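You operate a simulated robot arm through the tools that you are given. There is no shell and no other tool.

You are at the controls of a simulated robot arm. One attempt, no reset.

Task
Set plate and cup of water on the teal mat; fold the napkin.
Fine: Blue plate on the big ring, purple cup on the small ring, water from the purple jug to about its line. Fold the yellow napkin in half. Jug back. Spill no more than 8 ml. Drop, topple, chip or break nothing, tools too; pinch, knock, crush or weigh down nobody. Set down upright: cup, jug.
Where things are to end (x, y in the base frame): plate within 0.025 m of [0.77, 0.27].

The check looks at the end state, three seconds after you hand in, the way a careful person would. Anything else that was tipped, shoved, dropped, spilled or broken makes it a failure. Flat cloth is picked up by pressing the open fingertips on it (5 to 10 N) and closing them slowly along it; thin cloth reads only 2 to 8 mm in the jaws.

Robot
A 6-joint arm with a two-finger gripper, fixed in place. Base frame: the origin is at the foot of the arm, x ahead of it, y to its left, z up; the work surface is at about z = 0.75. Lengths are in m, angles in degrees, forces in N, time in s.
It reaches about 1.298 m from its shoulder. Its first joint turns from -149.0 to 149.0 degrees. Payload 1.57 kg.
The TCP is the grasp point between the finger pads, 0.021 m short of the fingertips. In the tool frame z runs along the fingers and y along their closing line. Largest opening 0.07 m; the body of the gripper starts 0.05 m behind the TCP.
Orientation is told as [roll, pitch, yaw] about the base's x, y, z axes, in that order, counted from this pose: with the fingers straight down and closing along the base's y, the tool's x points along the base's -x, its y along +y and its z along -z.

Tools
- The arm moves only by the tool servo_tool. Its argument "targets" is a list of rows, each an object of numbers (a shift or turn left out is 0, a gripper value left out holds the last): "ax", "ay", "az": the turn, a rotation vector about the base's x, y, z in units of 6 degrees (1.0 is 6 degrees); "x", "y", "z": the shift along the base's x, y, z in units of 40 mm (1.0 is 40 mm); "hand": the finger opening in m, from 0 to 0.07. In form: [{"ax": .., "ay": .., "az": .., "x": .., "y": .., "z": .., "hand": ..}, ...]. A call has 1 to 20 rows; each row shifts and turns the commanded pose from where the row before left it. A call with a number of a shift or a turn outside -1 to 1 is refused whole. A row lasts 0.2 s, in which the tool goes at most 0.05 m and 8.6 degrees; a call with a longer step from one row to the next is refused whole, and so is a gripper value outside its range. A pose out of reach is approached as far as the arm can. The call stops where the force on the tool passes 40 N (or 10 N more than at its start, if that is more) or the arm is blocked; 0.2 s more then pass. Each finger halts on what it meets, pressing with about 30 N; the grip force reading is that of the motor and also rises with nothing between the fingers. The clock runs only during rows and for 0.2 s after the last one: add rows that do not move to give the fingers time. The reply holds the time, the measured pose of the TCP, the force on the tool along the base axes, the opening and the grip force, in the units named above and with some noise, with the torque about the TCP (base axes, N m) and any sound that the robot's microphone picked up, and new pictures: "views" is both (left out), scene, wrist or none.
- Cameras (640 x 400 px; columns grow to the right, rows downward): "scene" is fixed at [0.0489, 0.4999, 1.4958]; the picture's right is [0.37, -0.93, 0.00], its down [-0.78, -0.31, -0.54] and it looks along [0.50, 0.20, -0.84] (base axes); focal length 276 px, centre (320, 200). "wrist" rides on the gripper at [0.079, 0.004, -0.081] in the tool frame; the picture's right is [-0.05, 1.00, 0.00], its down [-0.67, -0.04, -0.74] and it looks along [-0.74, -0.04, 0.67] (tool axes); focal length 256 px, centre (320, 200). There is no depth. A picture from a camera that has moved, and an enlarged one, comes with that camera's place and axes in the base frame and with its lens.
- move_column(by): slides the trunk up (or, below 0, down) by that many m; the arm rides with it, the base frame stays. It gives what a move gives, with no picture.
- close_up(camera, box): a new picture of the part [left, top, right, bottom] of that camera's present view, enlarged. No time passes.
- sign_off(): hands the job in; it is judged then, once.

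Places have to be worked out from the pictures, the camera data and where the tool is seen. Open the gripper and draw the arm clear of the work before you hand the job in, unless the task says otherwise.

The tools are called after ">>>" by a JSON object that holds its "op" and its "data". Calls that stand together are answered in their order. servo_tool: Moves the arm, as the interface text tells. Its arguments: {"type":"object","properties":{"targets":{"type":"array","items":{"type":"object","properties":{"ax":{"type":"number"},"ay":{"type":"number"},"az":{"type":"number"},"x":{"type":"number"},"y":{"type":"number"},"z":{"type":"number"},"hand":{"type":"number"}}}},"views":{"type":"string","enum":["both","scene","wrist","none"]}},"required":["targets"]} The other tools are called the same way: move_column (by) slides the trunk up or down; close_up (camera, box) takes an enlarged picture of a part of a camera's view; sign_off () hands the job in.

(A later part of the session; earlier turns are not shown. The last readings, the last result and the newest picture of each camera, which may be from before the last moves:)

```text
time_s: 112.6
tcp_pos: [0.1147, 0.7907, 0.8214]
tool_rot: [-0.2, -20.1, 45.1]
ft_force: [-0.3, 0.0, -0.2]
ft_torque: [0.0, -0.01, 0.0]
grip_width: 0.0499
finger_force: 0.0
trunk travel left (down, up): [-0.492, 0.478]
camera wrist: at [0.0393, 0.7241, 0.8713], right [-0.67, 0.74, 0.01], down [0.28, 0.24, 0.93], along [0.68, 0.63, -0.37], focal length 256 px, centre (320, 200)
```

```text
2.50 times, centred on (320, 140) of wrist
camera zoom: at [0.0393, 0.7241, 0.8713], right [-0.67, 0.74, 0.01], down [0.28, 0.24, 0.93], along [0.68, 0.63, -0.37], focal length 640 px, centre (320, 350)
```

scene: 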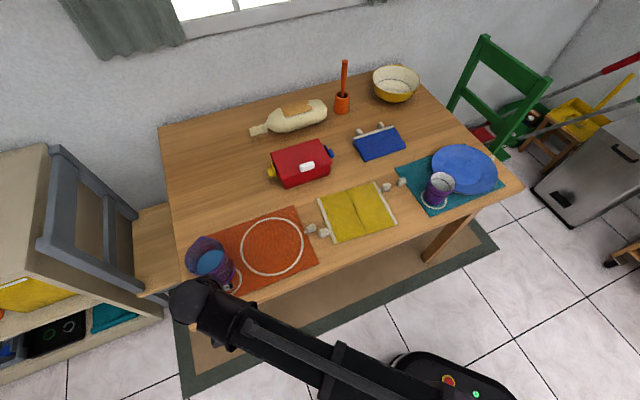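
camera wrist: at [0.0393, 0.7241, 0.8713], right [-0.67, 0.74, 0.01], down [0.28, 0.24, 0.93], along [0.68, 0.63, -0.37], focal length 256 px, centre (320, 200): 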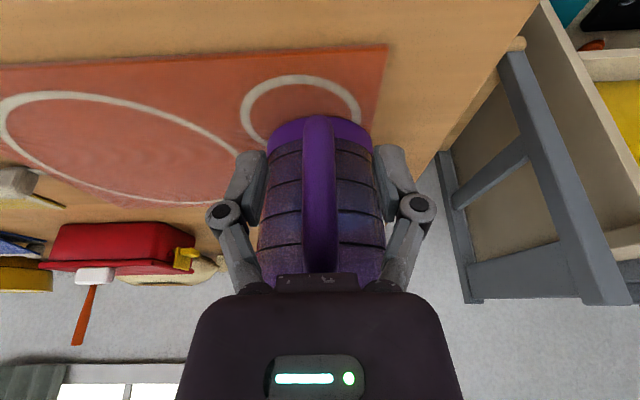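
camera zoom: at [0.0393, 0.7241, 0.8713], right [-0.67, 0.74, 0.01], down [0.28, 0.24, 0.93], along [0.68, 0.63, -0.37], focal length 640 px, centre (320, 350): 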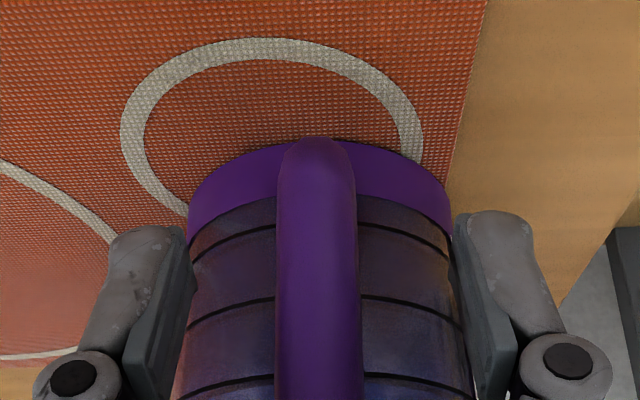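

The jug is back and standing. With the fingers still straddling the bar, I'll tilt the tool to 55° and lower the trunk to bring the TCP back to the same bar height.

>>> {"op": "servo_tool", "data": {"targets": [{"ax": 0.516, "ay": -0.516}, {"ax": 0.516, "ay": -0.516}, {"ax": 0.516, "ay": -0.516}, {"ax": 0.516, "ay": -0.516}, {"ax": 0.516, "ay": -0.516}, {"ax": 0.516, "ay": -0.516}, {"ax": 0.516, "ay": -0.516}, {"ax": 0.516, "ay": -0.516}, {}]}}

>>> {"op": "close_up", "data": {"camera": "wrist", "box": [200, 60, 440, 240]}}

```text
time_s: 114.6
tcp_pos: [0.1163, 0.7921, 0.8908]
tool_rot: [-0.2, -55.2, 45.3]
ft_force: [0.4, -0.5, -0.1]
ft_torque: [-0.02, 0.01, -0.01]
grip_width: 0.0501
finger_force: 0.0
out of reach, approached as far as the arm can: row 1, 2, 3, 4, 5, 6, 7, 8
trunk travel left (down, up): [-0.492, 0.478]
camera wrist: at [0.0332, 0.7177, 0.8721], right [-0.68, 0.73, 0.04], down [-0.14, -0.19, 0.97], along [0.72, 0.66, 0.23], focal length 256 px, centre (320, 200)
```

scene: 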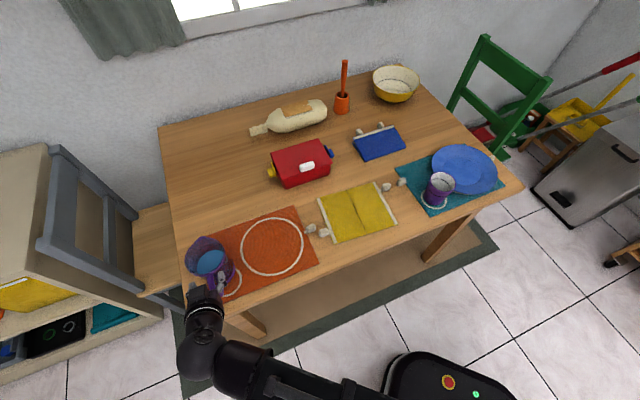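
wrist: 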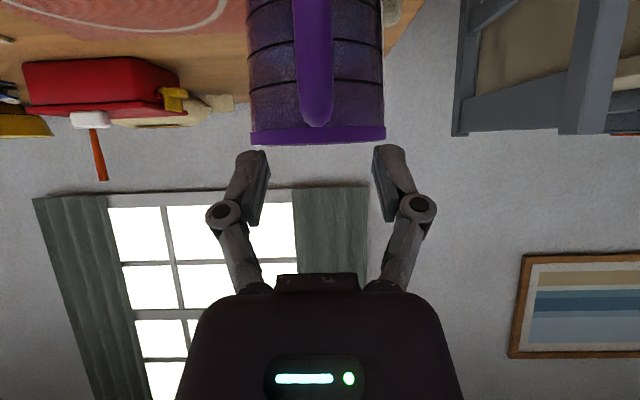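

```text
2.22 times, centred on (320, 150) of wrist
camera zoom: at [0.0332, 0.7177, 0.8721], right [-0.68, 0.73, 0.04], down [-0.14, -0.19, 0.97], along [0.72, 0.66, 0.23], focal length 569 px, centre (320, 311)
```

zoom: 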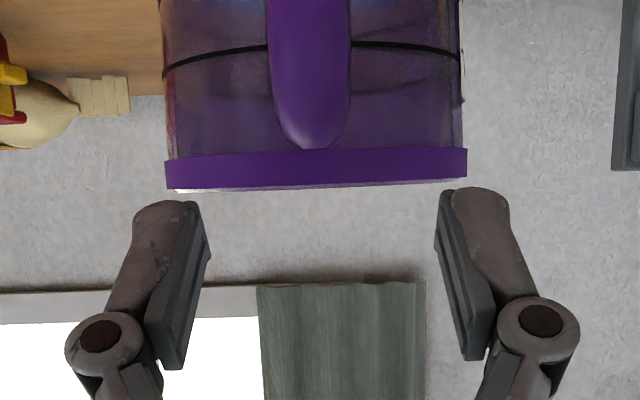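

Fingers are level with the rim top, with the handle centred within 2 mm. I'll lower 6.9 cm so they straddle the bar again.

>>> {"op": "move_column", "data": {"by": -0.05}}

>>> {"op": "move_column", "data": {"by": -0.019}}

>>> {"op": "close_up", "data": {"camera": "wrist", "box": [200, 60, 440, 240]}}

>>> {"op": "close_up", "data": {"camera": "scene", "box": [165, 225, 265, 315]}}

```text
time_s: 115.5
tcp_pos: [0.1153, 0.7928, 0.8392]
tool_rot: [-0.3, -55.1, 45.2]
ft_force: [0.1, 0.0, -0.1]
ft_torque: [0.0, 0.04, -0.01]
grip_width: 0.0502
finger_force: 0.1
trunk travel left (down, up): [-0.442, 0.528]
```

```text
time_s: 116.2
tcp_pos: [0.1146, 0.7927, 0.8204]
tool_rot: [-0.3, -55.2, 45.3]
ft_force: [0.2, 1.5, -0.6]
ft_torque: [0.02, 0.0, 0.01]
grip_width: 0.0502
finger_force: 0.0
trunk travel left (down, up): [-0.423, 0.547]
```

```text
2.22 times, centred on (320, 150) of wrist
camera zoom: at [0.0332, 0.7176, 0.803], right [-0.68, 0.73, 0.04], down [-0.14, -0.19, 0.97], along [0.72, 0.66, 0.23], focal length 569 px, centre (320, 311)
```

zoom: 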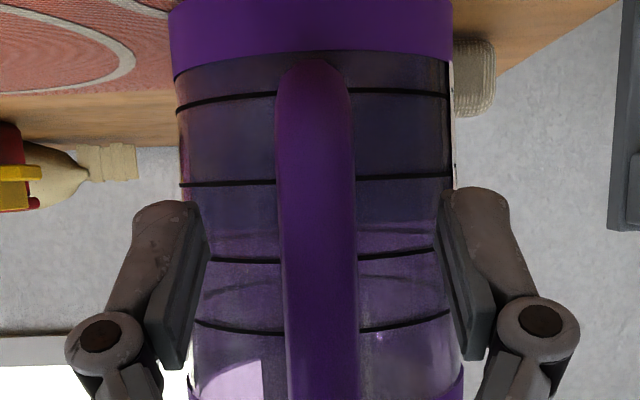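

```text
4.44 times, centred on (215, 270) of scene
camera zoom: at [0.0489, 0.4999, 1.4958], right [0.37, -0.93, 0.0], down [-0.78, -0.31, -0.54], along [0.5, 0.2, -0.84], focal length 1224 px, centre (787, -111)
```

zoom: 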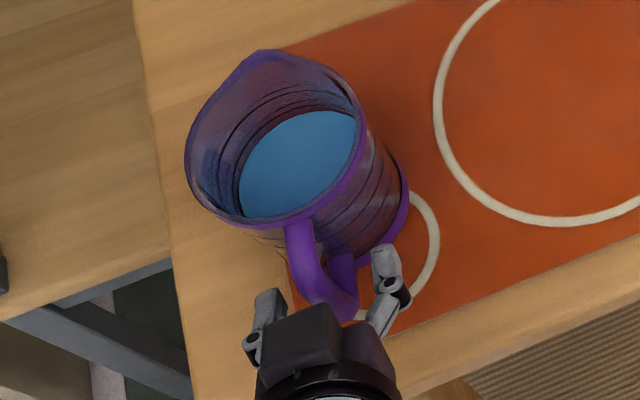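

The side view shows the water between the 200 and 300 ml marks (~265 ml). The bar is centred between the fingers, so I'll close on it.

>>> {"op": "servo_tool", "data": {"targets": [{"hand": 0.035}, {"hand": 0.025}, {"hand": 0.019}, {"hand": 0.014}, {"hand": 0.0}, {}, {}], "views": "none"}}

>>> {"op": "move_column", "data": {"by": 0.006}}

>>> {"op": "close_up", "data": {"camera": "wrist", "box": [200, 60, 440, 240]}}

>>> {"op": "move_column", "data": {"by": 0.01}}

>>> {"op": "close_up", "data": {"camera": "wrist", "box": [200, 60, 440, 240]}}

```text
time_s: 117.8
tcp_pos: [0.1155, 0.7921, 0.8205]
tool_rot: [-0.4, -55.1, 45.1]
ft_force: [0.8, 0.5, 0.0]
ft_torque: [0.06, 0.05, 0.0]
grip_width: 0.0155
finger_force: 29.6
trunk travel left (down, up): [-0.423, 0.547]
```

```text
time_s: 118.3
tcp_pos: [0.1148, 0.7919, 0.8271]
tool_rot: [-0.3, -55.0, 45.2]
ft_force: [-0.8, 0.5, -4.2]
ft_torque: [-0.14, 0.19, 0.01]
grip_width: 0.0155
finger_force: 30.0
trunk travel left (down, up): [-0.429, 0.541]
```

```text
2.22 times, centred on (320, 150) of wrist
camera zoom: at [0.0332, 0.7178, 0.8088], right [-0.68, 0.73, 0.04], down [-0.14, -0.18, 0.97], along [0.72, 0.66, 0.23], focal length 569 px, centre (320, 311)
```

zoom: 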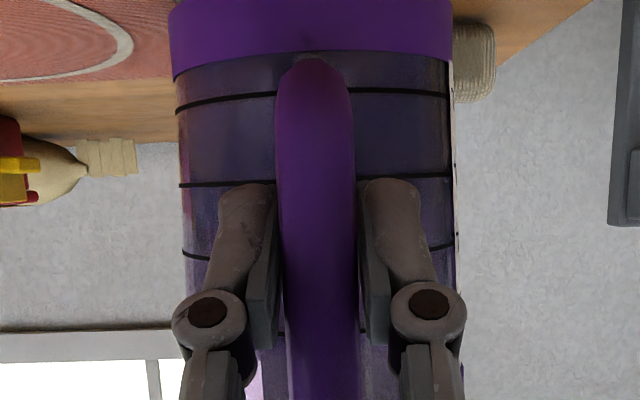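

```text
time_s: 118.9
tcp_pos: [0.1153, 0.7922, 0.8359]
tool_rot: [-0.4, -55.1, 45.2]
ft_force: [0.3, 0.1, -3.3]
ft_torque: [-0.12, 0.15, 0.0]
grip_width: 0.0154
finger_force: 30.0
trunk travel left (down, up): [-0.439, 0.531]
```

```text
2.22 times, centred on (320, 150) of wrist
camera zoom: at [0.0332, 0.7179, 0.8188], right [-0.68, 0.73, 0.04], down [-0.14, -0.19, 0.97], along [0.72, 0.66, 0.23], focal length 569 px, centre (320, 311)
```

zoom: 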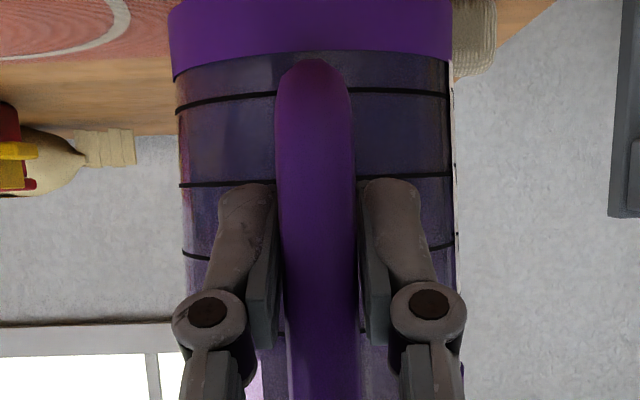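

The flatter grip holds the jug with no rotation, at ~0.33–0.4 kg. I'll note the return pose (0.115, 0.792, tilt 55°). Then I'll raise it and carry it over again by an outer route, turning to yaw 70° so the wrist stays in reach while pouring.

>>> {"op": "move_column", "data": {"by": 0.135}}

>>> {"op": "servo_tool", "data": {"targets": [{"x": 0.1, "y": -0.063, "az": 0.111}, {"x": 0.25, "y": -0.157, "az": 0.111}, {"x": 0.5, "y": -0.315, "az": 0.111}, {"x": 0.5, "y": -0.315, "az": 0.111}, {"x": 0.5, "y": -0.315, "az": 0.111}, {"x": 0.5, "y": -0.315, "az": 0.111}, {"x": 0.5, "y": -0.315, "az": 0.111}, {"x": 0.5, "y": -0.315, "az": 0.111}, {"x": 0.5, "y": -0.315, "az": 0.111}, {"x": 0.5, "y": -0.315, "az": 0.111}, {"x": 0.5, "y": -0.315, "az": 0.111}, {"x": 0.5, "y": -0.315, "az": 0.111}, {"x": 0.5, "y": -0.315, "az": 0.111}, {"x": 0.5, "y": -0.315, "az": 0.111}, {"x": 0.5, "y": -0.315, "az": 0.111}, {"x": 0.4, "y": -0.25, "az": 0.111}, {"x": 0.25, "y": -0.157, "az": 0.111}, {"x": 0.13, "y": -0.08, "az": 0.111}, {}]}}

```text
time_s: 120.5
tcp_pos: [0.115, 0.7926, 0.9717]
tool_rot: [-0.5, -55.1, 45.2]
ft_force: [1.2, 0.4, -2.5]
ft_torque: [-0.18, 0.15, 0.0]
grip_width: 0.0157
finger_force: 29.7
trunk travel left (down, up): [-0.574, 0.396]
```

```text
time_s: 124.5
tcp_pos: [0.421, 0.6018, 0.9716]
tool_rot: [-0.2, -55.0, 57.3]
ft_force: [-0.2, -0.4, -3.6]
ft_torque: [-0.17, 0.12, -0.03]
grip_width: 0.0156
finger_force: 30.2
trunk travel left (down, up): [-0.574, 0.396]
camera wrist: at [0.3563, 0.5107, 0.9539], right [-0.82, 0.57, 0.04], down [-0.1, -0.21, 0.97], along [0.56, 0.79, 0.23], focal length 256 px, centre (320, 200)
```

scene: 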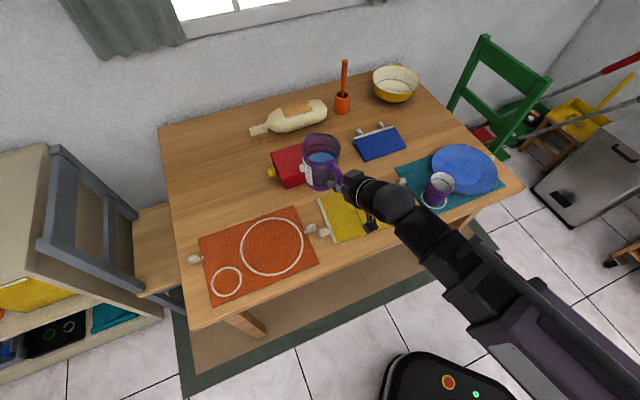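
wrist: 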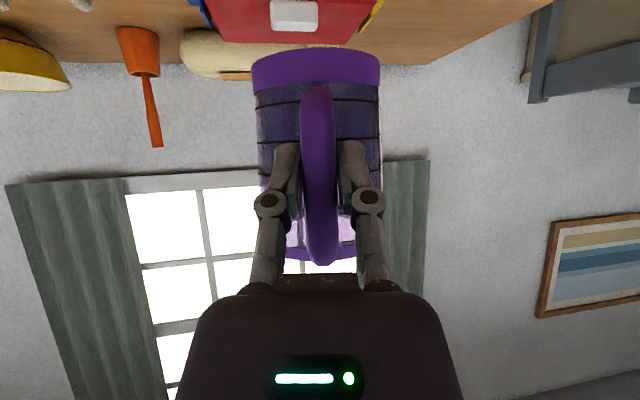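

All steady. Next leg: to (0.58, 0.36) with yaw 70°.

>>> {"op": "servo_tool", "data": {"targets": [{"x": 0.1, "y": -0.15, "az": 0.155}, {"x": 0.2, "y": -0.3, "az": 0.155}, {"x": 0.35, "y": -0.525, "az": 0.155}, {"x": 0.35, "y": -0.525, "az": 0.155}, {"x": 0.35, "y": -0.525, "az": 0.155}, {"x": 0.35, "y": -0.525, "az": 0.155}, {"x": 0.35, "y": -0.525, "az": 0.155}, {"x": 0.35, "y": -0.525, "az": 0.155}, {"x": 0.35, "y": -0.525, "az": 0.155}, {"x": 0.35, "y": -0.525, "az": 0.155}, {"x": 0.35, "y": -0.525, "az": 0.155}, {"x": 0.3, "y": -0.45, "az": 0.155}, {"x": 0.15, "y": -0.225, "az": 0.155}, {"x": 0.1, "y": -0.15, "az": 0.155}, {}]}}

```text
time_s: 127.8
tcp_pos: [0.5798, 0.3594, 0.9726]
tool_rot: [-0.2, -55.2, 70.3]
ft_force: [-0.3, -0.5, -2.8]
ft_torque: [-0.22, 0.04, -0.02]
grip_width: 0.0155
finger_force: 30.0
trunk travel left (down, up): [-0.574, 0.396]
camera wrist: at [0.5374, 0.2566, 0.954], right [-0.93, 0.37, 0.04], down [-0.05, -0.23, 0.97], along [0.37, 0.9, 0.23], focal length 256 px, centre (320, 200)
```

scene: 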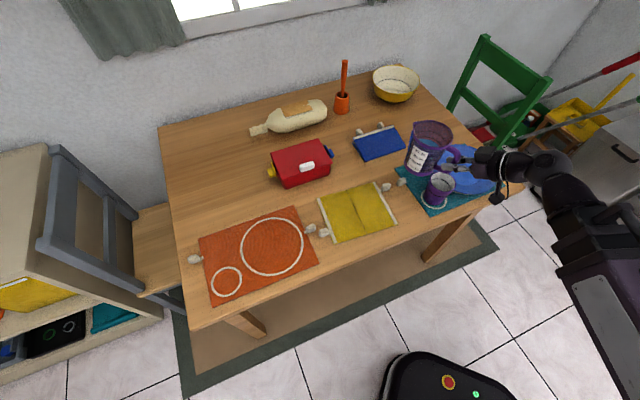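
wrist: 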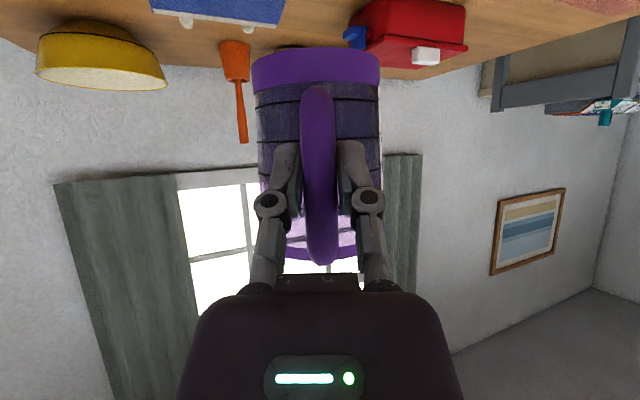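

Everything is steady at yaw 70°. I'll raise the trunk 7.5 cm for lip clearance. Then I'll move to the near side of the cup and tilt to 30° on the way.

>>> {"op": "move_column", "data": {"by": 0.075}}

>>> {"op": "servo_tool", "data": {"targets": [{"y": -0.15, "ax": -0.36, "ay": 0.13}, {"y": -0.3, "ax": -0.36, "ay": 0.13}, {"y": -0.35, "ax": -0.36, "ay": 0.13}, {"y": -0.35, "ax": -0.36, "ay": 0.13}, {"y": -0.35, "ax": -0.36, "ay": 0.13}, {"y": -0.35, "ax": -0.36, "ay": 0.13}, {"y": -0.35, "ax": -0.36, "ay": 0.13}, {"y": -0.35, "ax": -0.36, "ay": 0.13}, {"y": -0.35, "ax": -0.36, "ay": 0.13}, {"y": -0.35, "ax": -0.36, "ay": 0.13}, {"y": -0.35, "ax": -0.36, "ay": 0.13}, {"y": -0.25, "ax": -0.36, "ay": 0.13}, {"y": -0.1, "ax": -0.36, "ay": 0.13}, {}]}}

>>> {"op": "close_up", "data": {"camera": "scene", "box": [400, 130, 520, 230]}}

```text
time_s: 128.9
tcp_pos: [0.5785, 0.3584, 1.0477]
tool_rot: [-0.2, -55.0, 70.3]
ft_force: [0.2, 0.8, -4.3]
ft_torque: [-0.21, 0.07, 0.01]
grip_width: 0.0157
finger_force: 29.9
trunk travel left (down, up): [-0.649, 0.321]
```

```text
time_s: 131.9
tcp_pos: [0.5795, 0.2012, 0.9845]
tool_rot: [-0.2, -25.3, 70.3]
ft_force: [-0.7, -1.3, -3.0]
ft_torque: [-0.18, 0.06, -0.03]
grip_width: 0.0153
finger_force: 30.0
out of reach, approached as far as the arm can: row 1, 2, 3, 4, 5, 6, 7, 8, 9, 10, 11, 12, 13
trunk travel left (down, up): [-0.649, 0.321]
camera wrist: at [0.5389, 0.1043, 1.0253], right [-0.92, 0.38, 0.02], down [0.13, 0.26, 0.96], along [0.36, 0.89, -0.29], focal length 256 px, centre (320, 200)
```

scene: 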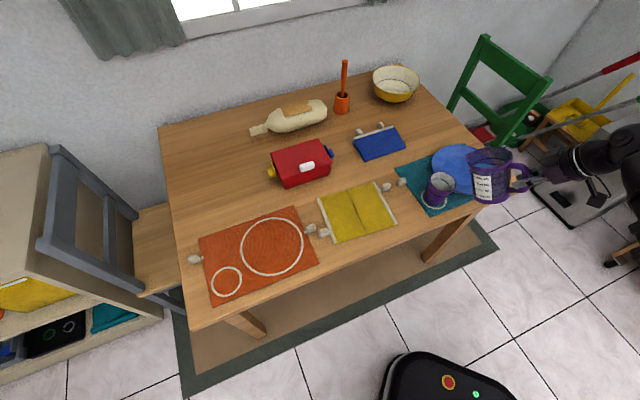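
wrist: 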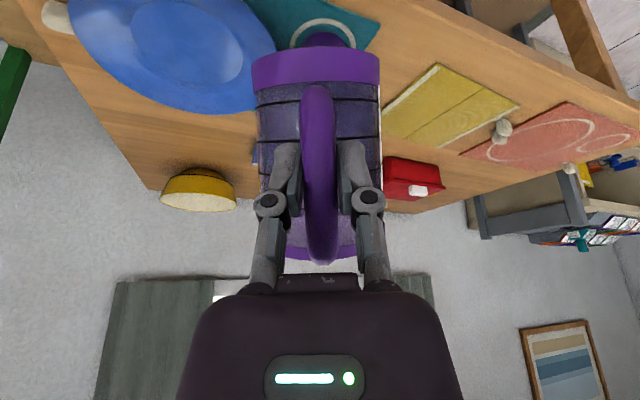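

```text
4.00 times, centred on (460, 180) of scene
camera zoom: at [0.0489, 0.4999, 1.4958], right [0.37, -0.93, 0.0], down [-0.78, -0.31, -0.54], along [0.5, 0.2, -0.84], focal length 1102 px, centre (-240, 280)
```

zoom: 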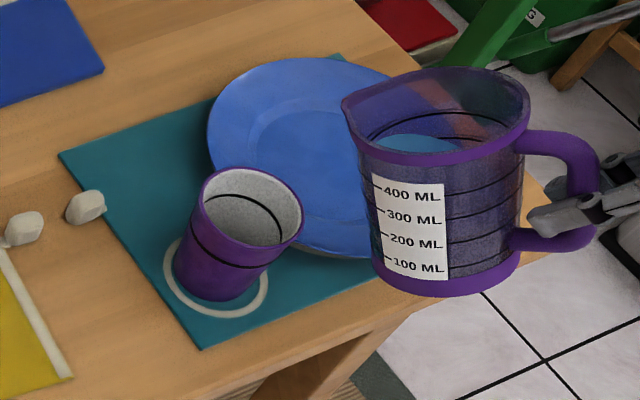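

A clear view: the jug's scale shows, tilted 30°, with the spout about 1 cm right of the cup centreline. I'll shift to correct that and tilt to 44°, below the flow angle.

>>> {"op": "servo_tool", "data": {"targets": [{"ax": -0.366, "ay": 0.131, "x": -0.025, "y": 0.047}, {"ax": -0.366, "ay": 0.131, "x": -0.025, "y": 0.047}, {"ax": -0.366, "ay": 0.131, "x": -0.025, "y": 0.047}, {"ax": -0.366, "ay": 0.131, "x": -0.025, "y": 0.047}, {"ax": -0.366, "ay": 0.131, "x": -0.025, "y": 0.047}, {"ax": -0.366, "ay": 0.131, "x": -0.025, "y": 0.047}, {}, {}], "views": "none"}}

>>> {"op": "close_up", "data": {"camera": "scene", "box": [400, 130, 520, 230]}}

```text
time_s: 133.7
tcp_pos: [0.5729, 0.2124, 0.9713]
tool_rot: [-0.3, -11.2, 70.2]
ft_force: [0.4, -0.5, -4.1]
ft_torque: [-0.09, 0.1, 0.01]
grip_width: 0.0155
finger_force: 30.2
out of reach, approached as far as the arm can: row 2, 4, 6
trunk travel left (down, up): [-0.649, 0.321]
```

```text
4.00 times, centred on (460, 180) of scene
camera zoom: at [0.0489, 0.4999, 1.4958], right [0.37, -0.93, 0.0], down [-0.78, -0.31, -0.54], along [0.5, 0.2, -0.84], focal length 1102 px, centre (-240, 280)
```

zoom: 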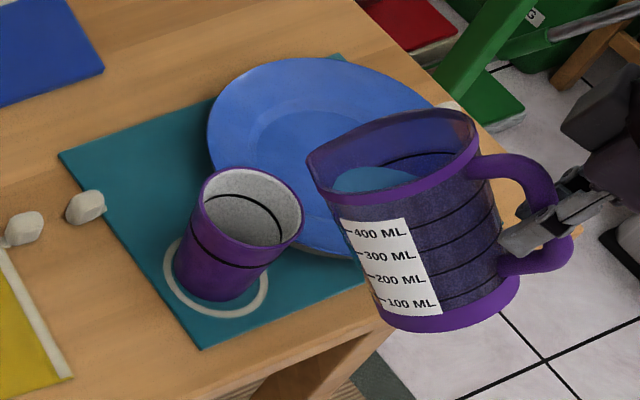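

The spout tip now projects over the cup's near half, still with no flow at 44°. I'll lower 2 cm to reduce the fall height and tilt to 47°.

>>> {"op": "move_column", "data": {"by": -0.02}}

>>> {"op": "servo_tool", "data": {"targets": [{"ax": -0.235, "ay": 0.084, "x": 0.015, "y": 0.04}, {"ax": -0.235, "ay": 0.084, "x": 0.015, "y": 0.04}, {}, {}], "views": "none"}}

>>> {"op": "close_up", "data": {"camera": "scene", "box": [405, 140, 505, 220]}}

```text
time_s: 134.3
tcp_pos: [0.5732, 0.2105, 0.9514]
tool_rot: [-0.3, -11.2, 70.3]
ft_force: [-0.9, 0.4, -4.2]
ft_torque: [-0.11, 0.09, 0.0]
grip_width: 0.0157
finger_force: 29.8
trunk travel left (down, up): [-0.629, 0.341]
```

```text
time_s: 135.3
tcp_pos: [0.5749, 0.2147, 0.9486]
tool_rot: [-0.3, -8.3, 70.2]
ft_force: [0.2, 0.3, -3.7]
ft_torque: [-0.12, -0.01, -0.03]
grip_width: 0.0155
finger_force: 30.3
trunk travel left (down, up): [-0.629, 0.341]
```

```text
5.00 times, centred on (455, 180) of scene
camera zoom: at [0.0489, 0.4999, 1.4958], right [0.37, -0.93, 0.0], down [-0.78, -0.31, -0.54], along [0.5, 0.2, -0.84], focal length 1378 px, centre (-355, 300)
```

zoom: 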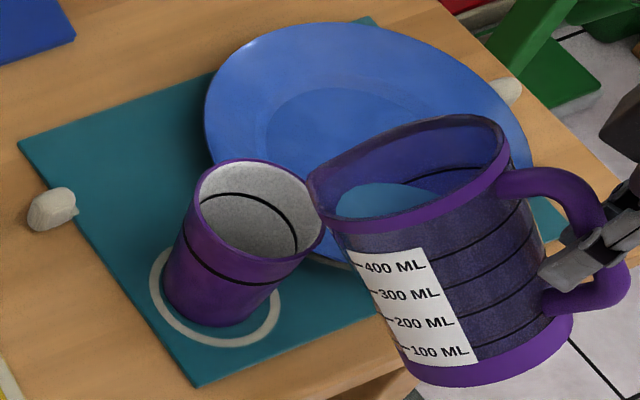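

Still no flow at 47°, with the water edge about 2 cm from the lip. I'll step to 50°.

>>> {"op": "servo_tool", "data": {"targets": [{"ax": -0.25, "ay": 0.09, "x": 0.015, "y": 0.04}, {"ax": -0.25, "ay": 0.09, "x": 0.015, "y": 0.04}, {}, {}], "views": "none"}}

>>> {"op": "close_up", "data": {"camera": "scene", "box": [405, 140, 505, 220]}}

```text
time_s: 136.3
tcp_pos: [0.5768, 0.2183, 0.9474]
tool_rot: [-0.3, -5.0, 70.2]
ft_force: [0.3, -0.6, -3.9]
ft_torque: [-0.05, 0.01, -0.04]
grip_width: 0.0154
finger_force: 30.1
trunk travel left (down, up): [-0.629, 0.341]
```

```text
5.00 times, centred on (455, 180) of scene
camera zoom: at [0.0489, 0.4999, 1.4958], right [0.37, -0.93, 0.0], down [-0.78, -0.31, -0.54], along [0.5, 0.2, -0.84], focal length 1378 px, centre (-355, 300)
```

zoom: 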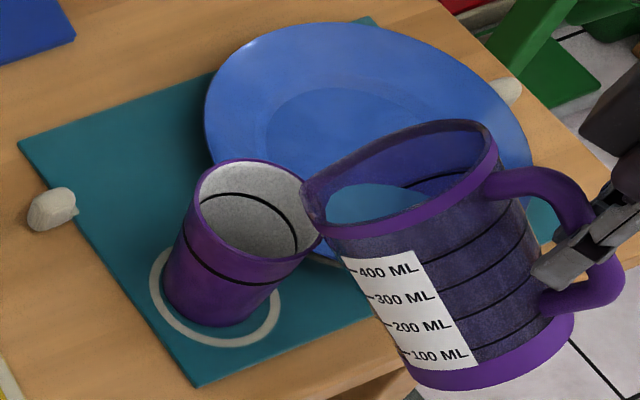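

The water edge is nearing the lip at 50°. I'll raise 1.2 cm to keep the jug wall clear of the cup rim at steeper tilt, then step to 53°.

>>> {"op": "move_column", "data": {"by": 0.012}}

>>> {"op": "servo_tool", "data": {"targets": [{"ax": -0.235, "ay": 0.084}, {"ax": -0.235, "ay": 0.084}, {}, {}], "views": "none"}}

>>> {"op": "close_up", "data": {"camera": "scene", "box": [405, 140, 505, 220]}}

```text
time_s: 136.9
tcp_pos: [0.5767, 0.2177, 0.9602]
tool_rot: [-0.2, -5.1, 70.2]
ft_force: [-0.2, 0.6, -3.7]
ft_torque: [-0.09, 0.04, -0.02]
grip_width: 0.0157
finger_force: 29.7
trunk travel left (down, up): [-0.641, 0.329]
```

```text
time_s: 137.9
tcp_pos: [0.5758, 0.2172, 0.9589]
tool_rot: [-0.3, -2.1, 70.2]
ft_force: [-1.0, 0.0, -3.4]
ft_torque: [-0.1, 0.02, 0.01]
grip_width: 0.0157
finger_force: 30.2
trunk travel left (down, up): [-0.641, 0.329]
```

```text
5.00 times, centred on (455, 180) of scene
camera zoom: at [0.0489, 0.4999, 1.4958], right [0.37, -0.93, 0.0], down [-0.78, -0.31, -0.54], along [0.5, 0.2, -0.84], focal length 1378 px, centre (-355, 300)
```

zoom: 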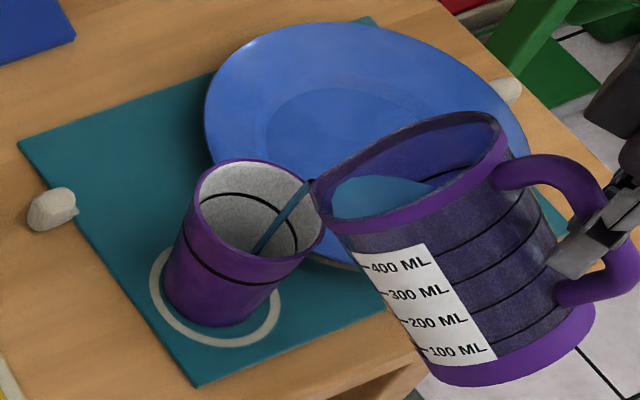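

The stream has started and is landing inside the cup. I'll hold here and watch the level.

>>> {"op": "servo_tool", "data": {"targets": [{}, {}, {}, {}], "views": "none"}}

>>> {"op": "close_up", "data": {"camera": "scene", "box": [405, 140, 505, 220]}}

```text
time_s: 138.9
tcp_pos: [0.5749, 0.2178, 0.9592]
tool_rot: [-0.3, -2.1, 70.1]
ft_force: [-0.3, -0.7, -3.6]
ft_torque: [-0.05, 0.02, 0.01]
grip_width: 0.0157
finger_force: 29.8
trunk travel left (down, up): [-0.641, 0.329]
```

```text
5.00 times, centred on (455, 180) of scene
camera zoom: at [0.0489, 0.4999, 1.4958], right [0.37, -0.93, 0.0], down [-0.78, -0.31, -0.54], along [0.5, 0.2, -0.84], focal length 1378 px, centre (-355, 300)
```

zoom: 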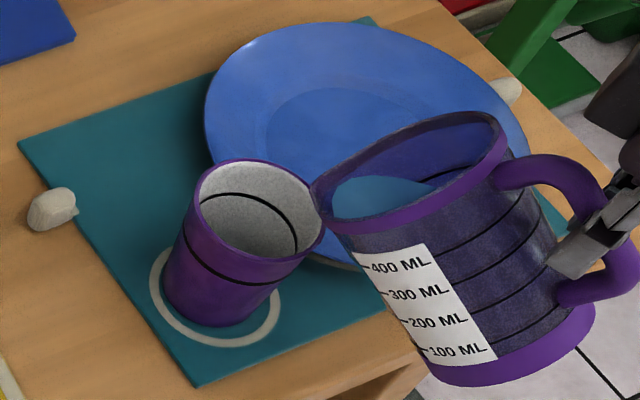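

The flow stopped once the level dropped to the lip, so it self-limits at each angle. I'll step to 56° and hold.

>>> {"op": "servo_tool", "data": {"targets": [{"ax": -0.235, "ay": 0.084, "x": 0.01, "y": 0.03}, {"ax": -0.235, "ay": 0.084, "x": 0.01, "y": 0.03}, {}], "views": "none"}}

>>> {"op": "close_up", "data": {"camera": "scene", "box": [405, 140, 505, 220]}}

>>> {"op": "servo_tool", "data": {"targets": [{}, {}, {}, {}], "views": "none"}}

>>> {"op": "close_up", "data": {"camera": "scene", "box": [405, 140, 505, 220]}}

```text
time_s: 139.7
tcp_pos: [0.5768, 0.2198, 0.9572]
tool_rot: [-0.3, 1.0, 70.2]
ft_force: [0.4, -0.3, -3.6]
ft_torque: [-0.06, 0.02, -0.02]
grip_width: 0.0154
finger_force: 30.1
trunk travel left (down, up): [-0.641, 0.329]
```

```text
5.00 times, centred on (455, 180) of scene
camera zoom: at [0.0489, 0.4999, 1.4958], right [0.37, -0.93, 0.0], down [-0.78, -0.31, -0.54], along [0.5, 0.2, -0.84], focal length 1378 px, centre (-355, 300)
```

zoom: 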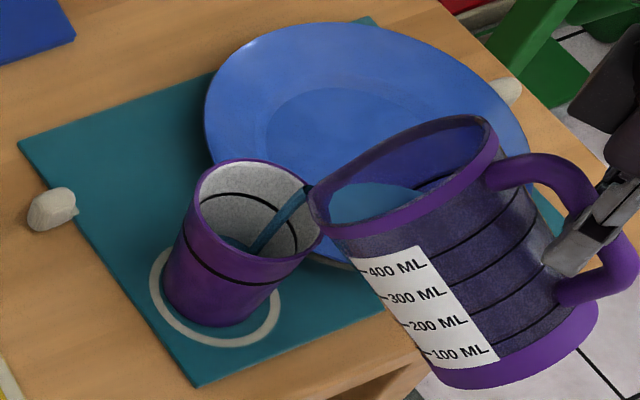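

```text
time_s: 140.7
tcp_pos: [0.5768, 0.2208, 0.9588]
tool_rot: [-0.3, 1.0, 70.2]
ft_force: [0.1, -0.9, -3.2]
ft_torque: [-0.07, 0.04, -0.01]
grip_width: 0.0153
finger_force: 30.2
trunk travel left (down, up): [-0.641, 0.329]
```

```text
5.00 times, centred on (455, 180) of scene
camera zoom: at [0.0489, 0.4999, 1.4958], right [0.37, -0.93, 0.0], down [-0.78, -0.31, -0.54], along [0.5, 0.2, -0.84], focal length 1378 px, centre (-355, 300)
```

zoom: 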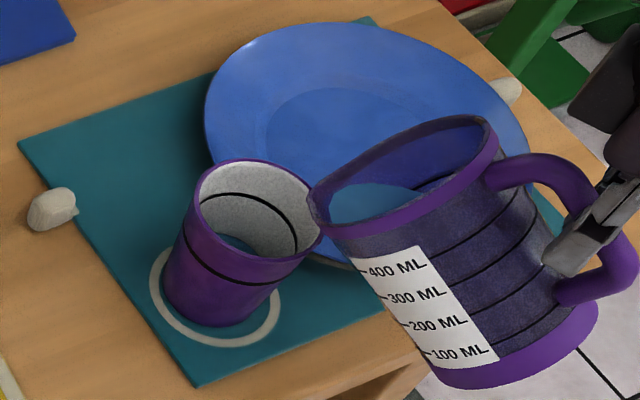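

Water is now visible in the cup, still well below the line. I'll step to 59° and hold.

>>> {"op": "servo_tool", "data": {"targets": [{"ax": -0.235, "ay": 0.084, "x": 0.01, "y": 0.035}, {"ax": -0.235, "ay": 0.084, "x": 0.01, "y": 0.035}, {}, {}, {}, {}], "views": "none"}}

>>> {"op": "close_up", "data": {"camera": "scene", "box": [405, 140, 505, 220]}}

```text
time_s: 142.1
tcp_pos: [0.5775, 0.2229, 0.9604]
tool_rot: [-0.3, 3.9, 70.1]
ft_force: [-0.2, -0.7, -2.3]
ft_torque: [-0.05, 0.01, 0.01]
grip_width: 0.0155
finger_force: 30.2
trunk travel left (down, up): [-0.641, 0.329]
```

```text
5.00 times, centred on (455, 180) of scene
camera zoom: at [0.0489, 0.4999, 1.4958], right [0.37, -0.93, 0.0], down [-0.78, -0.31, -0.54], along [0.5, 0.2, -0.84], focal length 1378 px, centre (-355, 300)
```

zoom: 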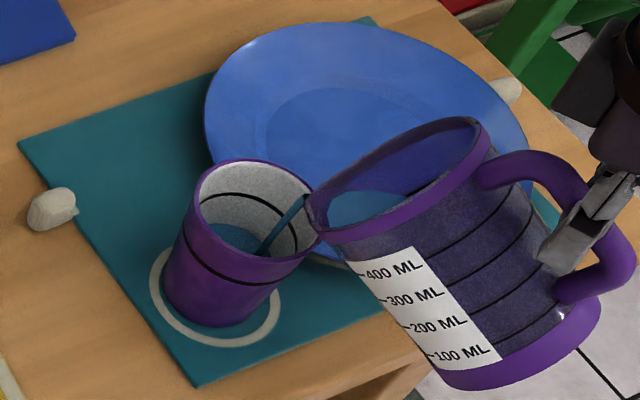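

Still trickling at 59°, with the level rising. I'll hold, then look again.

>>> {"op": "servo_tool", "data": {"targets": [{}, {}, {}, {}, {}], "views": "none"}}

>>> {"op": "close_up", "data": {"camera": "scene", "box": [415, 150, 475, 200]}}

```text
time_s: 143.3
tcp_pos: [0.5774, 0.2234, 0.9596]
tool_rot: [-0.3, 3.8, 70.3]
ft_force: [0.1, 1.0, -2.2]
ft_torque: [-0.03, 0.0, 0.02]
grip_width: 0.0157
finger_force: 30.3
trunk travel left (down, up): [-0.641, 0.329]
```

```text
8.00 times, centred on (445, 175) of scene
camera zoom: at [0.0489, 0.4999, 1.4958], right [0.37, -0.93, 0.0], down [-0.78, -0.31, -0.54], along [0.5, 0.2, -0.84], focal length 2204 px, centre (-680, 400)
```

zoom: 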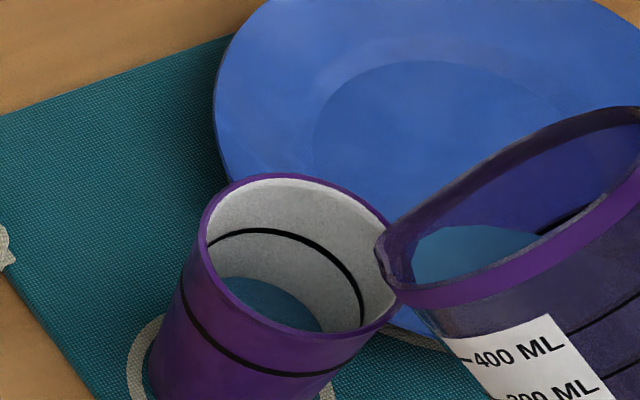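

The cup is at roughly half the line's depth (~60 ml by my estimate), consistent with the jug model. I'll step to 62° and hold.

>>> {"op": "servo_tool", "data": {"targets": [{"ax": -0.235, "ay": 0.084, "x": 0.02, "y": 0.055}, {"ax": -0.235, "ay": 0.084, "x": 0.02, "y": 0.055}, {}, {}, {}, {}, {}, {}], "views": "none"}}

>>> {"op": "close_up", "data": {"camera": "scene", "box": [415, 150, 475, 200]}}

```text
time_s: 145.1
tcp_pos: [0.5795, 0.227, 0.9603]
tool_rot: [-0.3, 6.9, 70.2]
ft_force: [-0.2, -0.1, -3.1]
ft_torque: [-0.03, 0.0, -0.01]
grip_width: 0.0155
finger_force: 30.0
trunk travel left (down, up): [-0.641, 0.329]
```

```text
8.00 times, centred on (445, 175) of scene
camera zoom: at [0.0489, 0.4999, 1.4958], right [0.37, -0.93, 0.0], down [-0.78, -0.31, -0.54], along [0.5, 0.2, -0.84], focal length 2204 px, centre (-680, 400)
```

zoom: 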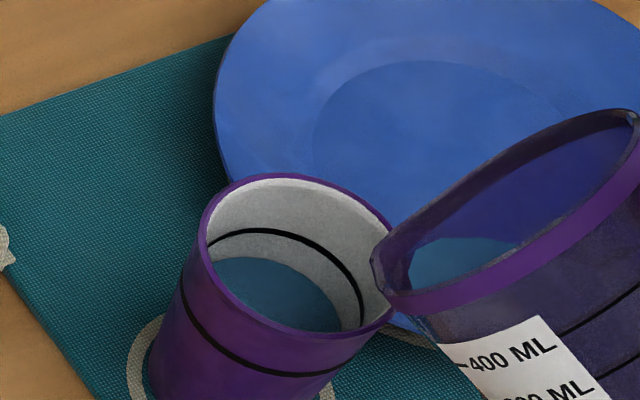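

About 15 mm below the line now and the flow has stopped. I'll step to 65° and hold.

>>> {"op": "servo_tool", "data": {"targets": [{"ax": -0.235, "ay": 0.084, "x": 0.02, "y": 0.055}, {"ax": -0.235, "ay": 0.084, "x": 0.02, "y": 0.055}, {}, {}, {}, {}, {}, {}], "views": "none"}}

>>> {"op": "close_up", "data": {"camera": "scene", "box": [415, 150, 475, 200]}}

```text
time_s: 146.9
tcp_pos: [0.5814, 0.2317, 0.9615]
tool_rot: [-0.2, 10.0, 70.2]
ft_force: [-0.4, 0.0, -1.6]
ft_torque: [-0.04, 0.03, 0.02]
grip_width: 0.0157
finger_force: 30.0
trunk travel left (down, up): [-0.641, 0.329]
```

```text
8.00 times, centred on (445, 175) of scene
camera zoom: at [0.0489, 0.4999, 1.4958], right [0.37, -0.93, 0.0], down [-0.78, -0.31, -0.54], along [0.5, 0.2, -0.84], focal length 2204 px, centre (-680, 400)
```

zoom: 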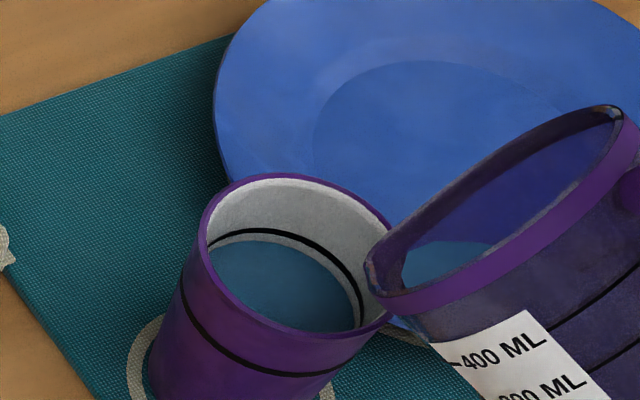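

Now only about 3 mm below the line. One more degree should bring it right up to it.

>>> {"op": "servo_tool", "data": {"targets": [{"ax": -0.157, "ay": 0.056, "x": 0.012, "y": 0.035}, {}, {}, {}, {}, {}, {}], "views": "none"}}

>>> {"op": "close_up", "data": {"camera": "scene", "box": [415, 150, 475, 200]}}

```text
time_s: 148.5
tcp_pos: [0.5814, 0.2334, 0.963]
tool_rot: [-0.3, 10.9, 70.2]
ft_force: [0.9, -0.1, -2.6]
ft_torque: [-0.05, 0.0, 0.01]
grip_width: 0.0155
finger_force: 30.4
trunk travel left (down, up): [-0.641, 0.329]
```

```text
8.00 times, centred on (445, 175) of scene
camera zoom: at [0.0489, 0.4999, 1.4958], right [0.37, -0.93, 0.0], down [-0.78, -0.31, -0.54], along [0.5, 0.2, -0.84], focal length 2204 px, centre (-680, 400)
```

zoom: 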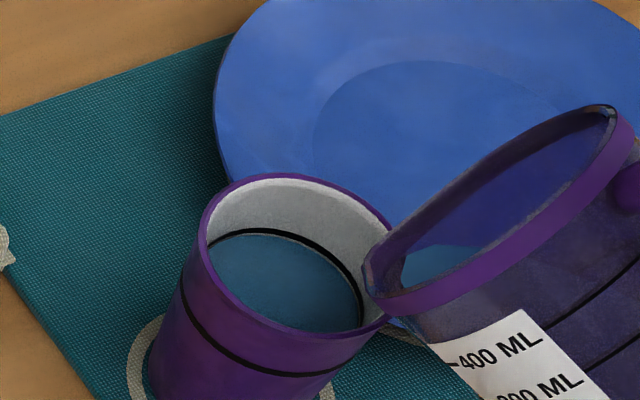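

The level is now at the line. I'll tilt the jug back 12° first to stop any drip while still over the cup.

>>> {"op": "servo_tool", "data": {"targets": [{"ax": 0.47, "ay": -0.168}, {"ax": 0.47, "ay": -0.168}, {"ax": 0.47, "ay": -0.168}, {"ax": 0.47, "ay": -0.168}, {}, {}], "views": "none"}}

>>> {"op": "close_up", "data": {"camera": "scene", "box": [405, 140, 505, 220]}}

>>> {"op": "move_column", "data": {"by": 0.06}}

```text
time_s: 149.9
tcp_pos: [0.5817, 0.2334, 0.9589]
tool_rot: [-0.3, -1.1, 70.2]
ft_force: [0.6, 0.7, -2.0]
ft_torque: [-0.05, 0.04, -0.02]
grip_width: 0.0154
finger_force: 30.3
trunk travel left (down, up): [-0.641, 0.329]
```

```text
5.00 times, centred on (455, 180) of scene
camera zoom: at [0.0489, 0.4999, 1.4958], right [0.37, -0.93, 0.0], down [-0.78, -0.31, -0.54], along [0.5, 0.2, -0.84], focal length 1378 px, centre (-355, 300)
```

zoom: 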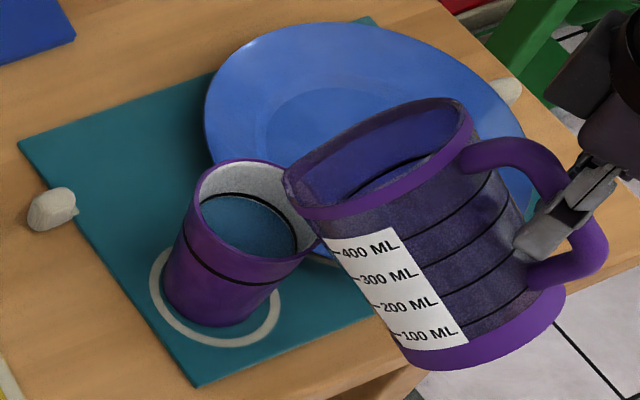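

```text
time_s: 150.9
tcp_pos: [0.5825, 0.234, 1.0186]
tool_rot: [-0.3, -1.1, 70.2]
ft_force: [-0.4, 0.2, -1.9]
ft_torque: [-0.07, 0.03, -0.02]
grip_width: 0.0156
finger_force: 30.6
trunk travel left (down, up): [-0.701, 0.269]
```

The cup is filled to its line with no spill visible. I'll bring the jug upright while backing away to (0.58, 0.36).

>>> {"op": "servo_tool", "data": {"targets": [{"ax": 0.53, "ay": -0.19, "y": 0.1}, {"ax": 0.53, "ay": -0.19, "y": 0.2}, {"ax": 0.53, "ay": -0.19, "y": 0.2}, {"ax": 0.53, "ay": -0.19, "y": 0.2}, {"ax": 0.53, "ay": -0.19, "y": 0.2}, {"ax": 0.53, "ay": -0.19, "y": 0.2}, {"ax": 0.53, "ay": -0.19, "y": 0.22}, {"ax": 0.53, "ay": -0.19, "y": 0.22}, {"ax": 0.53, "ay": -0.19, "y": 0.22}, {"ax": 0.53, "ay": -0.19, "y": 0.22}, {"ax": 0.53, "ay": -0.19, "y": 0.22}, {"ax": 0.53, "ay": -0.19, "y": 0.22}, {"ax": 0.53, "ay": -0.19, "y": 0.22}, {"ax": 0.53, "ay": -0.19, "y": 0.22}, {"ax": 0.53, "ay": -0.19, "y": 0.15}, {"ax": 0.53, "ay": -0.19, "y": 0.1}, {}]}}

```text
time_s: 154.5
tcp_pos: [0.5813, 0.3557, 1.0984]
tool_rot: [-0.2, -55.1, 70.2]
ft_force: [-0.2, -0.2, -2.2]
ft_torque: [-0.13, 0.05, 0.01]
grip_width: 0.0155
finger_force: 29.8
out of reach, approached as far as the arm can: row 3, 5, 6, 7, 8, 9, 10, 11, 12, 13, 14, 15, 16
trunk travel left (down, up): [-0.701, 0.269]
camera wrist: at [0.5392, 0.2552, 1.081], right [-0.93, 0.37, 0.04], down [-0.05, -0.23, 0.97], along [0.37, 0.9, 0.23], focal length 256 px, centre (320, 200)
```

scene: 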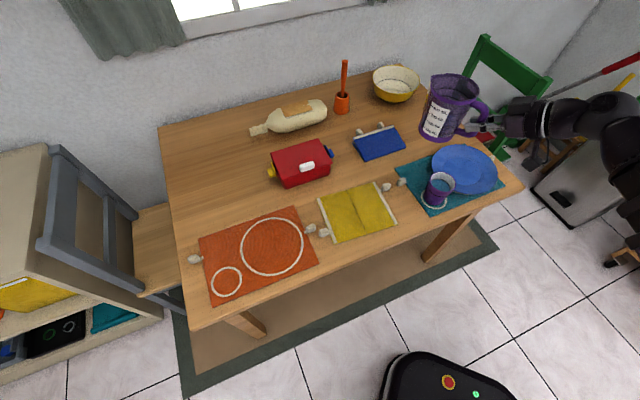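
wrist: 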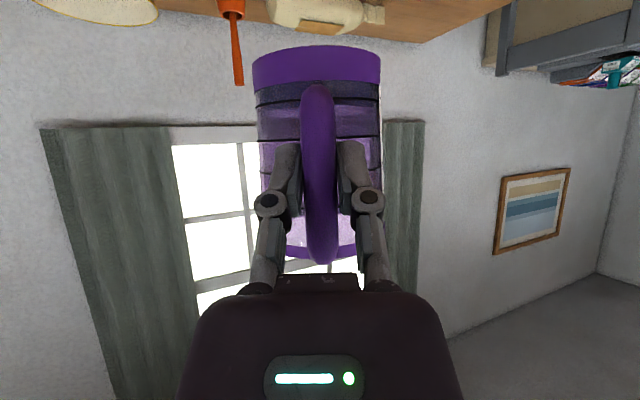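

The jug is upright and lighter as expected. I'll return along the same outer route, turning back to yaw 45°.

>>> {"op": "servo_tool", "data": {"targets": [{"x": -0.1, "y": 0.15, "az": -0.155}, {"x": -0.2, "y": 0.3, "az": -0.155}, {"x": -0.35, "y": 0.53, "az": -0.155}, {"x": -0.35, "y": 0.53, "az": -0.155}, {"x": -0.35, "y": 0.53, "az": -0.155}, {"x": -0.35, "y": 0.53, "az": -0.155}, {"x": -0.35, "y": 0.53, "az": -0.155}, {"x": -0.35, "y": 0.53, "az": -0.155}, {"x": -0.35, "y": 0.53, "az": -0.155}, {"x": -0.35, "y": 0.53, "az": -0.155}, {"x": -0.35, "y": 0.53, "az": -0.155}, {"x": -0.3, "y": 0.45, "az": -0.155}, {"x": -0.18, "y": 0.27, "az": -0.155}, {"x": -0.1, "y": 0.16, "az": -0.155}, {}], "views": "none"}}

>>> {"op": "servo_tool", "data": {"targets": [{"x": -0.1, "y": 0.063, "az": -0.111}, {"x": -0.25, "y": 0.157, "az": -0.111}, {"x": -0.5, "y": 0.315, "az": -0.111}, {"x": -0.5, "y": 0.315, "az": -0.111}, {"x": -0.5, "y": 0.315, "az": -0.111}, {"x": -0.5, "y": 0.315, "az": -0.111}, {"x": -0.5, "y": 0.315, "az": -0.111}, {"x": -0.5, "y": 0.315, "az": -0.111}, {"x": -0.5, "y": 0.315, "az": -0.111}, {"x": -0.5, "y": 0.315, "az": -0.111}, {"x": -0.5, "y": 0.315, "az": -0.111}, {"x": -0.5, "y": 0.315, "az": -0.111}, {"x": -0.5, "y": 0.315, "az": -0.111}, {"x": -0.5, "y": 0.315, "az": -0.111}, {"x": -0.5, "y": 0.315, "az": -0.111}, {"x": -0.4, "y": 0.25, "az": -0.111}, {"x": -0.25, "y": 0.157, "az": -0.111}, {"x": -0.13, "y": 0.08, "az": -0.111}, {}]}}

```text
time_s: 157.7
tcp_pos: [0.4209, 0.6018, 1.0991]
tool_rot: [-0.2, -55.3, 57.1]
ft_force: [-0.5, 0.9, -2.1]
ft_torque: [-0.12, 0.07, 0.02]
grip_width: 0.0155
finger_force: 30.1
out of reach, approached as far as the arm can: row 8
trunk travel left (down, up): [-0.701, 0.269]
```

```text
time_s: 161.7
tcp_pos: [0.1136, 0.7944, 1.099]
tool_rot: [-0.4, -55.2, 45.0]
ft_force: [0.4, -0.2, -2.2]
ft_torque: [-0.07, 0.11, 0.02]
grip_width: 0.0154
finger_force: 30.0
out of reach, approached as far as the arm can: row 8
trunk travel left (down, up): [-0.701, 0.269]
camera wrist: at [0.0314, 0.72, 1.0809], right [-0.68, 0.73, 0.04], down [-0.14, -0.19, 0.97], along [0.72, 0.66, 0.23], focal length 256 px, centre (320, 200)
```

scene: 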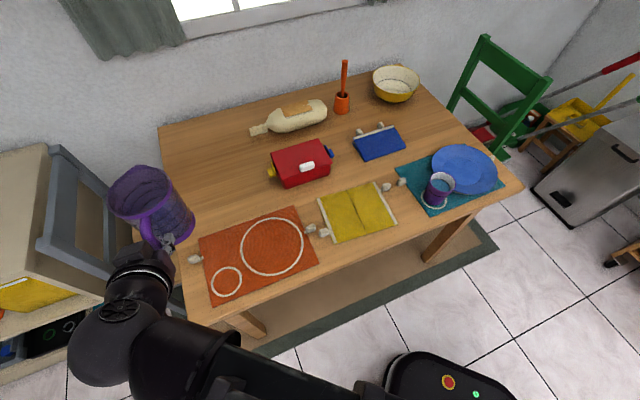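
wrist: 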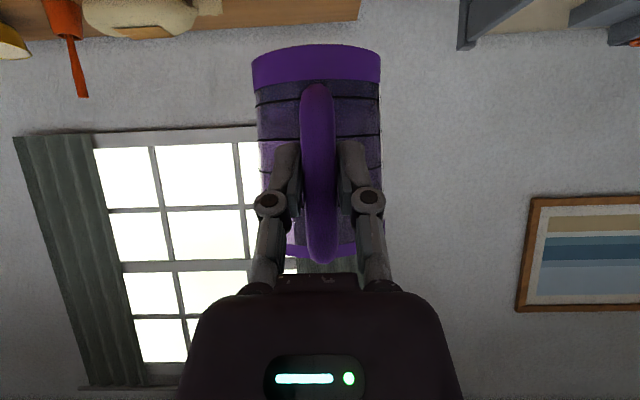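

I'm back over the jug's place. I'll fine-correct and lower to about 1.5 cm above the surface.

>>> {"op": "servo_tool", "data": {"targets": [{"x": 0.035, "y": -0.055}, {}], "views": "none"}}

>>> {"op": "move_column", "data": {"by": -0.263}}

>>> {"op": "servo_tool", "data": {"targets": [{}]}}

>>> {"op": "close_up", "data": {"camera": "wrist", "box": [200, 20, 440, 200]}}

```text
time_s: 162.3
tcp_pos: [0.1164, 0.7941, 1.0991]
tool_rot: [-0.3, -55.2, 45.1]
ft_force: [-0.1, 0.1, -1.6]
ft_torque: [-0.1, 0.06, -0.03]
grip_width: 0.0154
finger_force: 30.5
trunk travel left (down, up): [-0.701, 0.269]
```

```text
time_s: 165.0
tcp_pos: [0.1158, 0.7929, 0.835]
tool_rot: [-0.3, -55.0, 45.1]
ft_force: [-0.8, 0.6, -3.1]
ft_torque: [-0.11, 0.11, 0.0]
grip_width: 0.0154
finger_force: 30.2
trunk travel left (down, up): [-0.438, 0.532]
```

```text
time_s: 165.4
tcp_pos: [0.1159, 0.7926, 0.836]
tool_rot: [-0.4, -55.0, 45.1]
ft_force: [0.3, -0.1, -2.9]
ft_torque: [-0.08, 0.08, -0.02]
grip_width: 0.0154
finger_force: 29.8
trunk travel left (down, up): [-0.438, 0.532]
camera wrist: at [0.0336, 0.7182, 0.8179], right [-0.68, 0.73, 0.04], down [-0.14, -0.19, 0.97], along [0.72, 0.66, 0.23], focal length 256 px, centre (320, 200)
```

scene: 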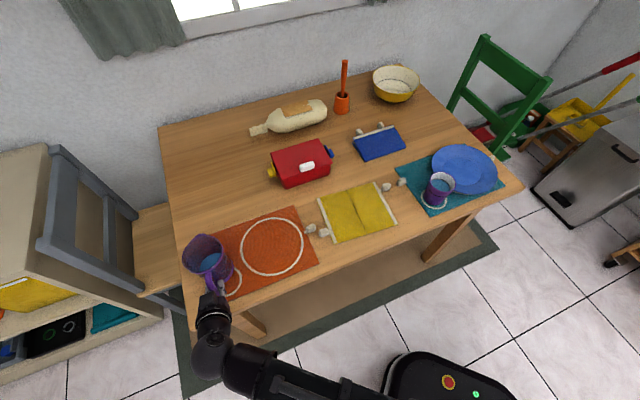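
wrist: 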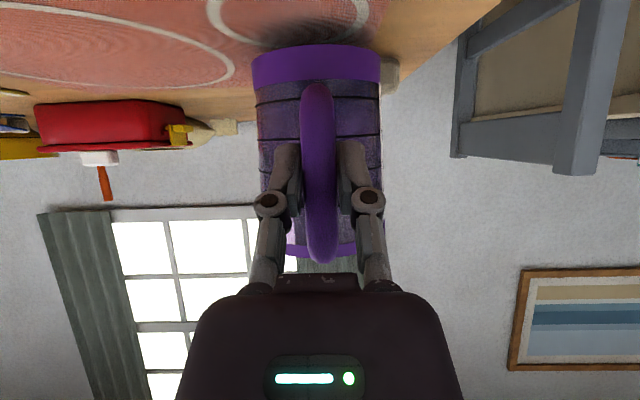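

```text
2.22 times, centred on (320, 110) of wrist
camera zoom: at [0.0336, 0.7182, 0.8179], right [-0.68, 0.73, 0.04], down [-0.14, -0.19, 0.97], along [0.72, 0.66, 0.23], focal length 569 px, centre (320, 400)
```

zoom: 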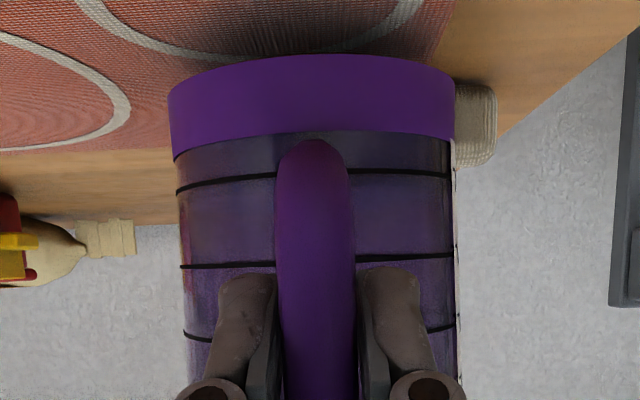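

The jug is level and right above its place, with 15 mm to go. I'll lower in small steps until touchdown.

>>> {"op": "move_column", "data": {"by": -0.011}}

>>> {"op": "move_column", "data": {"by": -0.002}}

>>> {"op": "move_column", "data": {"by": -0.001}}

```text
time_s: 166.0
tcp_pos: [0.1152, 0.7916, 0.8241]
tool_rot: [-0.3, -55.0, 45.1]
ft_force: [-0.1, 0.5, -2.5]
ft_torque: [-0.09, 0.09, 0.01]
grip_width: 0.0157
finger_force: 30.0
trunk travel left (down, up): [-0.427, 0.543]
```

```text
time_s: 166.5
tcp_pos: [0.1145, 0.7941, 0.8232]
tool_rot: [-0.3, -55.2, 45.2]
ft_force: [-0.5, -0.4, 7.2]
ft_torque: [0.66, -0.59, 0.02]
grip_width: 0.0156
finger_force: 29.8
trunk travel left (down, up): [-0.425, 0.545]
```

```text
time_s: 167.1
tcp_pos: [0.1159, 0.7924, 0.8223]
tool_rot: [-0.3, -55.1, 45.1]
ft_force: [-1.1, -1.9, 8.0]
ft_torque: [0.58, -0.53, 0.0]
grip_width: 0.0152
finger_force: 29.6
trunk travel left (down, up): [-0.424, 0.546]
```

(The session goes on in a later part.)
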